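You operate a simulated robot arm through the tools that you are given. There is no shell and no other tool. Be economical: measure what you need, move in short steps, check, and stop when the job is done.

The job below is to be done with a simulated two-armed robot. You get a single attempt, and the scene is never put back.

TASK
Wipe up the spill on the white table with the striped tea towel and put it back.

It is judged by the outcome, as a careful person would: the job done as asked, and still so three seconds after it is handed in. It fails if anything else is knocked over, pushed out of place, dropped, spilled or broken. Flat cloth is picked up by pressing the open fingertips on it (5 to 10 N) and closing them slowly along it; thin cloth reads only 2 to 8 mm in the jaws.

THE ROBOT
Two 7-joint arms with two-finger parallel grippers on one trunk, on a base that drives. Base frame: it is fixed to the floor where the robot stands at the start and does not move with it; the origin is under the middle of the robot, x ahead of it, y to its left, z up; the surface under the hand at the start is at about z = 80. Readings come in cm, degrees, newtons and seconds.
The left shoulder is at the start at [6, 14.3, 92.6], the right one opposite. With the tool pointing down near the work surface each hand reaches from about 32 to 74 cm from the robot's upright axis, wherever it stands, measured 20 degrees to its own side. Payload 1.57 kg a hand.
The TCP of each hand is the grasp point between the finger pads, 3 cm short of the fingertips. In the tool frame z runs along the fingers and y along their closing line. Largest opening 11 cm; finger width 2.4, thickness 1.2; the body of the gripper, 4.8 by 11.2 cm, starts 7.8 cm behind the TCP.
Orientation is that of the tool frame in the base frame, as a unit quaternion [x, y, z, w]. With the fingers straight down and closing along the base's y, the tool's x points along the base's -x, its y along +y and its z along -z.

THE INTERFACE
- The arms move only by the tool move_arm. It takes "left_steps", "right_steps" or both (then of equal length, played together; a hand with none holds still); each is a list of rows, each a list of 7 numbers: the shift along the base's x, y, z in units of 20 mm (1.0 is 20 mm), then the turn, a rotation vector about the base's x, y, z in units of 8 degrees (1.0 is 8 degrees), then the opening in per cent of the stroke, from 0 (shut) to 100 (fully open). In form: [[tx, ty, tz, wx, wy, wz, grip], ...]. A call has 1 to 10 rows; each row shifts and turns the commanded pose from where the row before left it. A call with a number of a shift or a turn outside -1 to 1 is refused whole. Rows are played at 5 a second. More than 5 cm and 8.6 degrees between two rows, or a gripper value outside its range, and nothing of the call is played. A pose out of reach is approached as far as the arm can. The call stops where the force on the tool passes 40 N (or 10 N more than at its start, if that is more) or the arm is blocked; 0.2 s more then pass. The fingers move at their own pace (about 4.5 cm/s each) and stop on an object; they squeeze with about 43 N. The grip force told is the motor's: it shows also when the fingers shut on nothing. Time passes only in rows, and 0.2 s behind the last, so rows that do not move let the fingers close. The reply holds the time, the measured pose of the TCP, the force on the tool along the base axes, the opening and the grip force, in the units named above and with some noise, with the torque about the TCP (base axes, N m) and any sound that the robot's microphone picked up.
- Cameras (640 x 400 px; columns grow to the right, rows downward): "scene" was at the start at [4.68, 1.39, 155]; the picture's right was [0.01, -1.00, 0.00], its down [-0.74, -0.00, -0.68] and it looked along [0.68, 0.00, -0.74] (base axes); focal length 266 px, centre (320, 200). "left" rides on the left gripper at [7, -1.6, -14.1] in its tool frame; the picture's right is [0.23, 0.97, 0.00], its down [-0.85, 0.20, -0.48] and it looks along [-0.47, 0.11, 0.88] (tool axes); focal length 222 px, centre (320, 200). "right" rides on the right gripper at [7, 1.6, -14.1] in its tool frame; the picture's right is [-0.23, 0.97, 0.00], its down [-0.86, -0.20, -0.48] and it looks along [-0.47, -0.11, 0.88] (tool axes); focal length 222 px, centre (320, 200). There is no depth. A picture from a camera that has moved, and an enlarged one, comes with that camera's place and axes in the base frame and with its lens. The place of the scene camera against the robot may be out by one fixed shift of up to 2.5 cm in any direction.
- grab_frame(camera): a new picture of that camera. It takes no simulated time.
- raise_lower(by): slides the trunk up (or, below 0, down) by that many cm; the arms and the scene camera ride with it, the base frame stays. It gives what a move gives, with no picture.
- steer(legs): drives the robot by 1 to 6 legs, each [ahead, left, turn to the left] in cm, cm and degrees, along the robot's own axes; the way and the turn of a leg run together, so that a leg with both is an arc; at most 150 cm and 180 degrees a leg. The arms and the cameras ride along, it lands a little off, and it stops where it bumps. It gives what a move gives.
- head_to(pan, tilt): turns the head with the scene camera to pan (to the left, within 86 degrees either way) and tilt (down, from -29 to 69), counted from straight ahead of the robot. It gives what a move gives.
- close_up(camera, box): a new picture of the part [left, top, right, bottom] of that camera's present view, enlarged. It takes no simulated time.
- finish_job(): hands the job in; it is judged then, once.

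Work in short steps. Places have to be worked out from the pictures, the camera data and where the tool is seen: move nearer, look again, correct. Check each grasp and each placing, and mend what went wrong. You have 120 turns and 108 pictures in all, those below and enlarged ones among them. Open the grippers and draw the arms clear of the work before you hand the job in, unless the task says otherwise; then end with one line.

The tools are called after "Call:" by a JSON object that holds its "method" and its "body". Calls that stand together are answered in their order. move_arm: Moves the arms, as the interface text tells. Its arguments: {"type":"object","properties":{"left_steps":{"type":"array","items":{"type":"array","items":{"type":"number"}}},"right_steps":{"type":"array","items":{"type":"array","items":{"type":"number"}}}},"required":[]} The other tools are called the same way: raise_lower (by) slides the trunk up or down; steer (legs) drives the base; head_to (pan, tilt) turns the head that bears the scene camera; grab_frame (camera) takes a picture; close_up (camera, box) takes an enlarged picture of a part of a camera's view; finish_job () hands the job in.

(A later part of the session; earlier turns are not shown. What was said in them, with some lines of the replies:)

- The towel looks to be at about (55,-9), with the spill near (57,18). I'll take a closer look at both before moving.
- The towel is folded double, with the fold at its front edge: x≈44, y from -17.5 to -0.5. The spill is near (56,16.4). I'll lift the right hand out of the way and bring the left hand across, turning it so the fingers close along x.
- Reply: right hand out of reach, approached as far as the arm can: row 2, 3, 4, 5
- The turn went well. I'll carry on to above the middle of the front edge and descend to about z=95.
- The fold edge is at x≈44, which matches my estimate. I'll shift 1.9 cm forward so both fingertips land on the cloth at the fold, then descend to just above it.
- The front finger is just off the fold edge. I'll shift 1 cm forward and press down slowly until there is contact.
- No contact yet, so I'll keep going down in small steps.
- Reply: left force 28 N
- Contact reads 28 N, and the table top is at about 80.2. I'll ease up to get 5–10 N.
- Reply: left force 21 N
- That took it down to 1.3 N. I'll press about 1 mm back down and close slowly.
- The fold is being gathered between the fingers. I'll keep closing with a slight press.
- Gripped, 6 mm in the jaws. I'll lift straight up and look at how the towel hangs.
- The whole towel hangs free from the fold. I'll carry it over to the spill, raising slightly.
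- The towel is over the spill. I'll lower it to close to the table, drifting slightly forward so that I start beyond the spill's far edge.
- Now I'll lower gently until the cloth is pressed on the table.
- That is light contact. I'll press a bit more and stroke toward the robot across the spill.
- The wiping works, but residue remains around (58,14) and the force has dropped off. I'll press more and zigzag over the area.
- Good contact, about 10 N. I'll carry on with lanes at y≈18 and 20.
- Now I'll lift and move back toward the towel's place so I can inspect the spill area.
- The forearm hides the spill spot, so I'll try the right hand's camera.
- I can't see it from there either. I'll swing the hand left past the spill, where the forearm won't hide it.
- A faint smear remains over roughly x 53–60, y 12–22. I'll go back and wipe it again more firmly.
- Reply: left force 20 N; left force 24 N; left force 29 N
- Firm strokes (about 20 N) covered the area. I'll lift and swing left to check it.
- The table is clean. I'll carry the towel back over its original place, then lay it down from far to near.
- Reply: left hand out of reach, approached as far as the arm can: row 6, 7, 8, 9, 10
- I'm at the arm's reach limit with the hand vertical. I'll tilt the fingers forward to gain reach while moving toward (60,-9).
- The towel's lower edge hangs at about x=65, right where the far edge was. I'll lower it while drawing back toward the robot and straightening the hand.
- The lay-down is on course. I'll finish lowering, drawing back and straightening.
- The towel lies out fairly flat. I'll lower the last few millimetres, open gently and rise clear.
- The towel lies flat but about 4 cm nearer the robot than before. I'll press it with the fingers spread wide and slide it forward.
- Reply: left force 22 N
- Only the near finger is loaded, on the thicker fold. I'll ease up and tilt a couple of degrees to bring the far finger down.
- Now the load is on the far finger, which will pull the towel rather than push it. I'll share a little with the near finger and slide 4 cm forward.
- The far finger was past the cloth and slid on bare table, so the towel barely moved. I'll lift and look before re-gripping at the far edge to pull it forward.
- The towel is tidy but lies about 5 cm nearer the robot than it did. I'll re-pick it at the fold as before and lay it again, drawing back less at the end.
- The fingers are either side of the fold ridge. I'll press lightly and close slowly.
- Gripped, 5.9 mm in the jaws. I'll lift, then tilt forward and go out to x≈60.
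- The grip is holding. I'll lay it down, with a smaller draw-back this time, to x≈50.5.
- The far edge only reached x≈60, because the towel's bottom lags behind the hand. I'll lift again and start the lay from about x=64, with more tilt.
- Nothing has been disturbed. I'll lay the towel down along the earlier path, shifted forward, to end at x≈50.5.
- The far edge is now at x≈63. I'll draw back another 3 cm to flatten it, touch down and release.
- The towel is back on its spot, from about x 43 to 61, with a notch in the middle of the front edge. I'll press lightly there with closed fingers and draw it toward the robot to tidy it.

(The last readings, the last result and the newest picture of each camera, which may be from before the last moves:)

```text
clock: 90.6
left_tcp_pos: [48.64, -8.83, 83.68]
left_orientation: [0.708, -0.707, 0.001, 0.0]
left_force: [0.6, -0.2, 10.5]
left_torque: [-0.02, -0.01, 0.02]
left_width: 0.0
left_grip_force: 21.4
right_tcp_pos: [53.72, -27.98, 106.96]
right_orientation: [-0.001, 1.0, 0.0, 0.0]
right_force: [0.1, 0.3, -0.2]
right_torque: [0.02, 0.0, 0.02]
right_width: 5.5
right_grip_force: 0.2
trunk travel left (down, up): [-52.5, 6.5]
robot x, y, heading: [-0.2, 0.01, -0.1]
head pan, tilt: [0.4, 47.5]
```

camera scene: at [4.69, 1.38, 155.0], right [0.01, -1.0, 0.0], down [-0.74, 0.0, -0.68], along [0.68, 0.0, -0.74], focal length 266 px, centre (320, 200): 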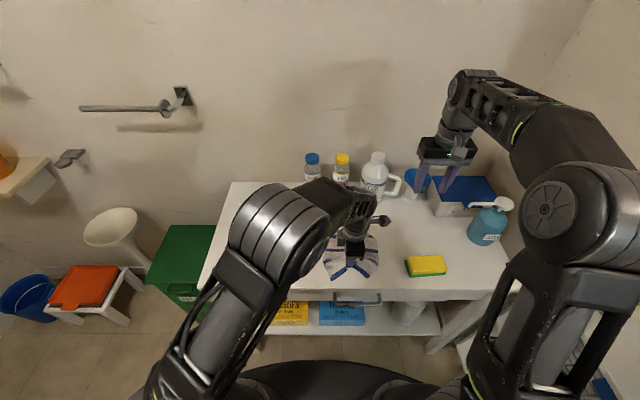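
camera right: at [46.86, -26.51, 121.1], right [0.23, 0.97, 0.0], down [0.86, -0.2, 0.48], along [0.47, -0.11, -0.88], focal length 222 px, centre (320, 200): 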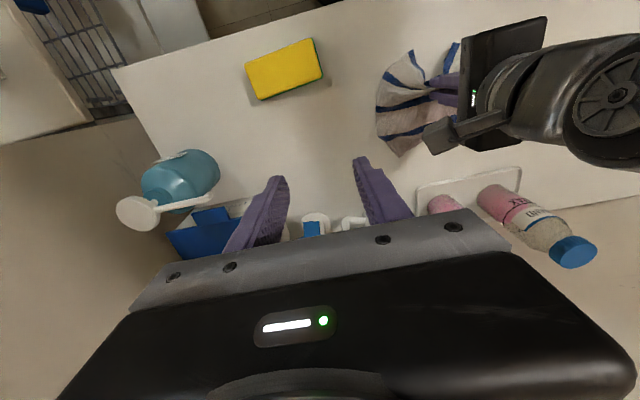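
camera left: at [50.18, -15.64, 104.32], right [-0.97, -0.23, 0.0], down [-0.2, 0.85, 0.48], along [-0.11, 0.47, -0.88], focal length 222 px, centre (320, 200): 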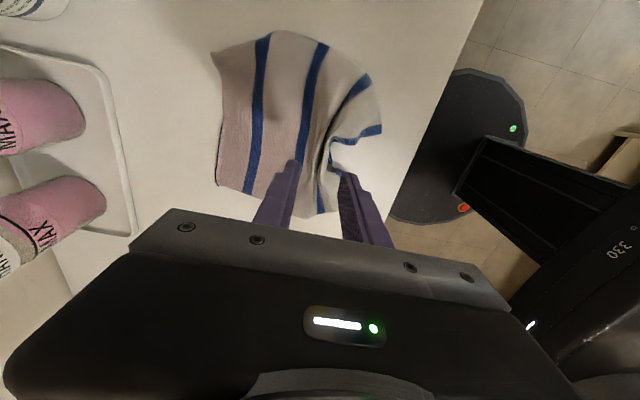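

Call:
{"method": "move_arm", "body": {"left_steps": [[-0.4, 0, 0, 0, 0, 0, 0], [-0.5, 0, 0, 0, 0, 0, 0], [-0.5, 0, 0, 0, 0, 0, 0], [-0.4, 0, 0, 0, 0, 0, 0], [0, 0, 0.6, 0, 0, 0, 0], [0, 0, 1, 0, 0, 0, 0], [0, 0, 1, 0, 0, 0, 0], [0, 0, 1, 0, 0, 0, 0]]}}

Call:
{"method": "close_up", "body": {"camera": "right", "box": [320, 0, 560, 150]}}

```text
clock: 92.4
left_tcp_pos: [45.01, -8.88, 90.84]
left_orientation: [-0.707, 0.707, 0.001, -0.001]
left_force: [-0.8, 0.7, -0.6]
left_torque: [0.02, 0.0, -0.01]
left_width: 0.0
left_grip_force: 21.7
right_tcp_pos: [53.67, -27.99, 106.89]
right_orientation: [0.0, 1.0, 0.0, -0.001]
right_force: [0.5, -0.5, 1.5]
right_torque: [0.01, 0.0, 0.02]
right_width: 5.5
right_grip_force: 0.1
trunk travel left (down, up): [-52.5, 6.5]
robot x, y, heading: [-0.09, -0.07, -0.0]
head pan, tilt: [0.4, 47.5]
```

```text
2.67 times, centred on (440, 75) of right
camera zoom: at [46.81, -26.5, 121.12], right [0.23, 0.97, 0.0], down [0.86, -0.2, 0.48], along [0.47, -0.11, -0.88], focal length 592 px, centre (0, 533)
```

zoom: 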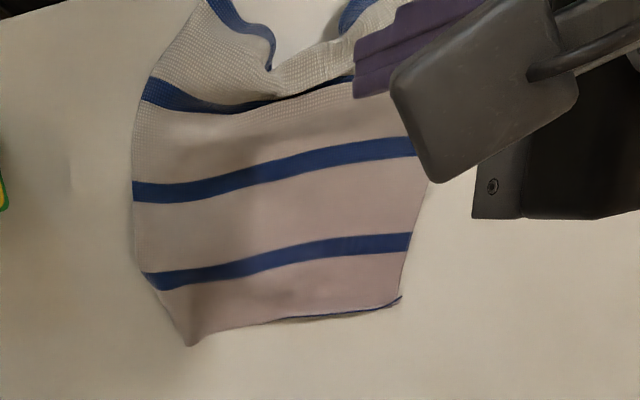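

That dragged the whole towel back about 3 cm, so a pressed fingertip does move both layers together. I'll do the opposite: press near the far end and slide it forward.

Call:
{"method": "move_arm", "body": {"left_steps": [[0.9, 0, 0, 0, 0, 0, 0], [0.9, 0, 0, 0, 0, 0, 0], [0.9, 0, 0, 0, 0, 0, 0], [0.9, 0, 0, 0, 0, 0, 0], [0.8, 0, -0.5, 0, 0, 0, 0], [0, 0, -1, 0, 0, 0, 0], [0, 0, -1, 0, 0, 0, 0], [0, 0, -0.8, 0, 0, 0, 0], [0, 0, -0.3, 0, 0, 0, 0], [0, 0, 0, 0, 0, 0, 0]]}}

```text
clock: 94.6
left_tcp_pos: [53.84, -8.87, 83.44]
left_orientation: [0.707, -0.707, 0.001, 0.001]
left_force: [0.3, -0.4, 0.3]
left_torque: [-0.02, 0.03, 0.02]
left_width: 0.0
left_grip_force: 21.1
right_tcp_pos: [53.83, -27.99, 106.98]
right_orientation: [0.0, 1.0, 0.0, 0.0]
right_force: [0.1, 0.5, -0.1]
right_torque: [0.01, 0.04, 0.02]
right_width: 5.51
right_grip_force: 0.1
trunk travel left (down, up): [-52.5, 6.5]
robot x, y, heading: [-0.23, 0.0, 0.2]
head pan, tilt: [0.4, 47.5]
```

Call:
{"method": "move_arm", "body": {"left_steps": [[0, 0, -0.1, 0, 0, 0, 0], [0, 0, -0.05, 0, 0, 0, 0]]}}

```text
clock: 95.2
left_tcp_pos: [53.76, -8.74, 83.2]
left_orientation: [-0.706, 0.708, 0.0, 0.001]
left_force: [0.8, -0.2, 0.3]
left_torque: [0.01, -0.03, 0.0]
left_width: 0.02
left_grip_force: 21.2
right_tcp_pos: [53.76, -27.99, 106.85]
right_orientation: [0.0, 1.0, 0.0, -0.001]
right_force: [-0.3, 0.1, -0.1]
right_torque: [0.01, 0.02, 0.04]
right_width: 5.5
right_grip_force: 0.1
trunk travel left (down, up): [-52.5, 6.5]
robot x, y, heading: [-0.05, 0.0, 0.1]
head pan, tilt: [0.4, 47.5]
```

Call:
{"method": "move_arm", "body": {"left_steps": [[0, 0, -0.07, 0, 0, 0, 0], [0, 0, -0.05, 0, 0, 0, 0]]}}

Call:
{"method": "grab_frame", "body": {"camera": "left"}}

```text
clock: 95.8
left_tcp_pos: [53.85, -8.72, 83.18]
left_orientation: [-0.707, 0.707, -0.001, 0.0]
left_force: [-1.5, 0.2, 11.9]
left_torque: [-0.06, 0.04, 0.03]
left_width: 0.0
left_grip_force: 21.9
right_tcp_pos: [53.57, -28.01, 107.03]
right_orientation: [0.0, 1.0, 0.0, 0.001]
right_force: [-0.4, 0.4, -0.6]
right_torque: [0.0, 0.0, 0.01]
right_width: 5.51
right_grip_force: 0.1
trunk travel left (down, up): [-52.5, 6.5]
robot x, y, heading: [0.45, -0.15, 0.0]
head pan, tilt: [0.4, 47.5]
```

```text
50 pictures are left
camera left: at [55.42, -15.67, 97.3], right [-0.97, -0.23, 0.0], down [-0.2, 0.86, 0.48], along [-0.11, 0.47, -0.88], focal length 222 px, centre (320, 200)
```

left: 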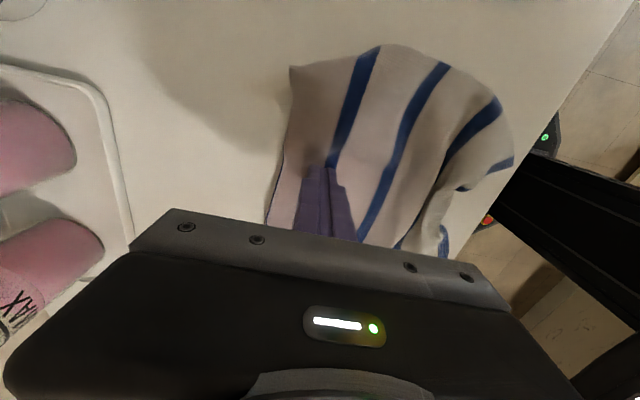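

The fingertip is pressing on the cloth with 12 N. I'll slide it 5 cm forward.

Call:
{"method": "move_arm", "body": {"left_steps": [[0.3, 0, 0, 0, 0, 0, 0], [0.4, 0, 0, 0, 0, 0, 0], [0.4, 0, 0, 0, 0, 0, 0], [0.4, 0, 0, 0, 0, 0, 0], [0.4, 0, 0, 0, 0, 0, 0], [0.4, 0, 0, 0, 0, 0, 0], [0.3, 0, 0, 0, 0, 0, 0]]}}

Call:
{"method": "grab_frame", "body": {"camera": "left"}}

Call:
{"method": "close_up", "body": {"camera": "right", "box": [320, 0, 560, 150]}}

```text
clock: 97.4
left_tcp_pos: [58.92, -8.76, 83.29]
left_orientation: [0.707, -0.707, 0.001, 0.0]
left_force: [-5.2, 0.2, 24.2]
left_torque: [-0.04, 0.13, -0.03]
left_width: 0.0
left_grip_force: 21.4
right_tcp_pos: [53.57, -27.99, 106.99]
right_orientation: [0.001, 1.0, 0.0, 0.001]
right_force: [-0.1, 0.7, 0.3]
right_torque: [0.02, 0.01, -0.03]
right_width: 5.5
right_grip_force: 0.0
trunk travel left (down, up): [-52.5, 6.5]
robot x, y, heading: [-0.38, -0.23, 0.0]
head pan, tilt: [0.4, 47.5]
```

```text
49 pictures are left
camera left: at [60.53, -15.66, 97.29], right [-0.97, -0.23, 0.0], down [-0.2, 0.86, 0.48], along [-0.11, 0.47, -0.88], focal length 222 px, centre (320, 200)
```

left: 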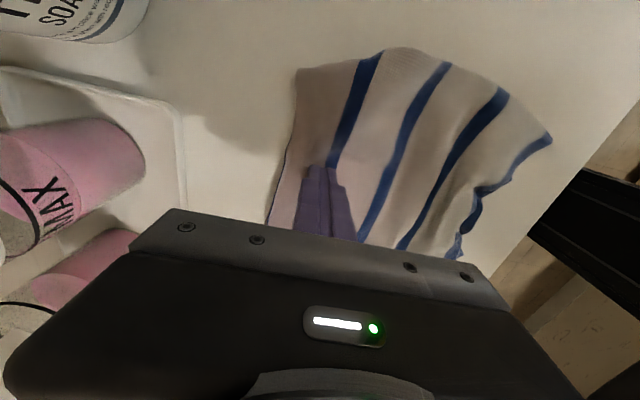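

```text
2.67 times, centred on (440, 75) of right
camera zoom: at [46.59, -26.48, 121.23], right [0.23, 0.97, 0.0], down [0.85, -0.2, 0.48], along [0.47, -0.11, -0.88], focal length 592 px, centre (0, 533)
```

zoom: 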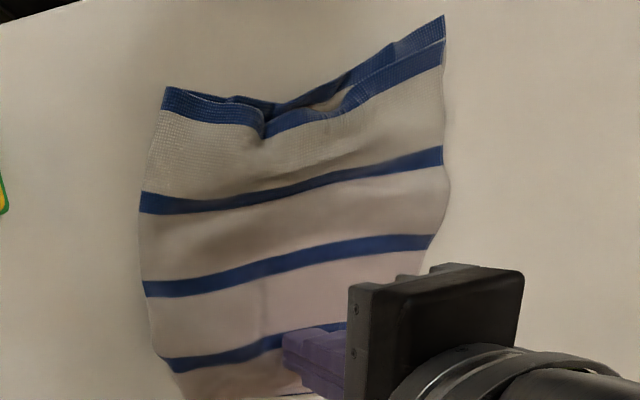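

That worked very well: the towel is flat, with its front corners at x≈43.3 against 44 originally. I'll lift straight off and withdraw to the left.

Call:
{"method": "move_arm", "body": {"left_steps": [[0, 0, 0.5, 0, 0, 0, 0], [0, 0, 1, 0, 0, 0, 0], [0, 0, 1, 0, 0, 0, 0], [-0.3, 0, 1, 0, 0, 0, 0], [-0.6, 0, 1, 0, 0, 0, 0], [-0.8, 0, 1, 0, 0, 0, 0], [-0.8, 0, 1, 0, 0, 0, 30], [-0.8, 0, 1, 0, 0, 0, 50], [-0.8, 0.5, 1, 0, 0, 0, 50], [-0.6, 1, 0.5, 0, 0, 0, 50]]}}

Call:
{"method": "move_arm", "body": {"left_steps": [[0, 1, 0, 0, 0, 0, 50], [0, 1, 0, 0, 0, 0, 50], [0, 1, 0, 0, 0, 0, 50], [0, 1, 0, 0, 0, 0, 50], [0, 1, 0, 0, 0, 0, 50], [0, 1, 0, 0, 0, 0, 50], [0, 1, 0, 0, 0, 0, 50], [0, 1, 0, 0, 0, 0, 50], [0, 1, 0, 0, 0, 0, 50], [0, 1, 0, 0, 0, 0, 50]]}}

Call:
{"method": "move_arm", "body": {"left_steps": [[0, 1, 0, 0, 0, 0, 50], [0, 1, 0, 0, 0, 0, 50], [0, 1, 0, 0, 0, 0, 50], [0, 1, 0, 0, 0, 0, 50], [0, 1, 0, 0, 0, 0, 50], [0, 1, 0, 0, 0, 0, 50], [0, 1, 0, 0, 0, 0, 50], [0, 1, 0, 0, 0, 0, 50]]}}

Call:
{"method": "grab_frame", "body": {"camera": "scene"}}

Call:
{"method": "close_up", "body": {"camera": "scene", "box": [220, 180, 460, 300]}}

```text
clock: 99.6
left_tcp_pos: [49.7, -5.41, 101.01]
left_orientation: [-0.707, 0.707, 0.0, 0.0]
left_force: [0.1, 0.6, 0.2]
left_torque: [0.02, 0.01, -0.01]
left_width: 5.5
left_grip_force: 0.1
right_tcp_pos: [53.75, -27.95, 106.87]
right_orientation: [0.0, 1.0, 0.0, 0.0]
right_force: [0.7, -0.8, -0.5]
right_torque: [-0.02, -0.03, -0.02]
right_width: 5.5
right_grip_force: 0.0
trunk travel left (down, up): [-52.5, 6.5]
robot x, y, heading: [-0.38, -0.04, -0.1]
head pan, tilt: [0.4, 47.5]
```

```text
clock: 101.8
left_tcp_pos: [49.61, 14.03, 101.0]
left_orientation: [-0.707, 0.708, 0.0, 0.0]
left_force: [0.1, 0.8, 0.7]
left_torque: [-0.01, 0.01, -0.05]
left_width: 5.5
left_grip_force: 0.0
right_tcp_pos: [53.62, -27.97, 106.88]
right_orientation: [0.0, 1.0, 0.001, -0.001]
right_force: [-0.5, 0.1, 0.7]
right_torque: [-0.02, 0.01, -0.03]
right_width: 5.5
right_grip_force: 0.0
trunk travel left (down, up): [-52.5, 6.5]
robot x, y, heading: [0.48, 0.05, 0.3]
head pan, tilt: [0.4, 47.5]
```

```text
clock: 103.6
left_tcp_pos: [49.64, 30.35, 100.84]
left_orientation: [0.707, -0.707, 0.0, 0.0]
left_force: [0.2, 0.4, -0.1]
left_torque: [-0.01, 0.01, 0.01]
left_width: 5.49
left_grip_force: 0.1
right_tcp_pos: [53.63, -28.04, 107.04]
right_orientation: [0.001, 1.0, 0.0, 0.0]
right_force: [0.1, 0.1, 0.7]
right_torque: [0.0, 0.03, 0.0]
right_width: 5.49
right_grip_force: 0.0
trunk travel left (down, up): [-52.5, 6.5]
robot x, y, heading: [-0.01, 0.04, -0.2]
head pan, tilt: [0.4, 47.5]
```

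```text
47 pictures are left
camera scene: at [4.69, 1.43, 155.0], right [0.01, -1.0, 0.0], down [-0.74, 0.0, -0.68], along [0.68, 0.0, -0.74], focal length 266 px, centre (320, 200)
```

scene: 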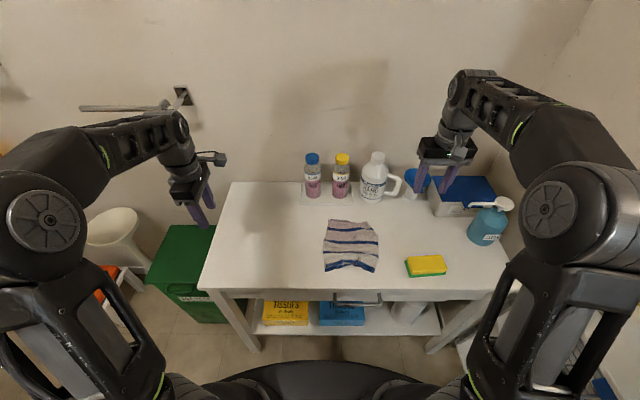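

```text
2.67 times, centred on (340, 240) of scene
camera zoom: at [4.69, 1.43, 155.0], right [0.01, -1.0, 0.0], down [-0.74, 0.0, -0.68], along [0.68, 0.0, -0.74], focal length 709 px, centre (267, 93)
```

zoom: 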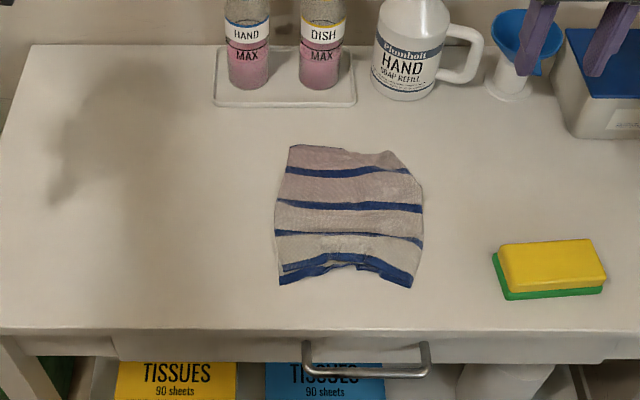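

The table is clean, the towel lies flat on its original spot, everything else is where it was, and both arms are clear with the grippers open. I'm handing the job in.

Call:
{"method": "finish_job", "body": {}}

```text
The job is handed in.
```

I wiped the spill off the white table with the striped tea towel and laid the towel back on its original spot, within about 1 cm and slightly creased; nothing else on the table was disturbed.
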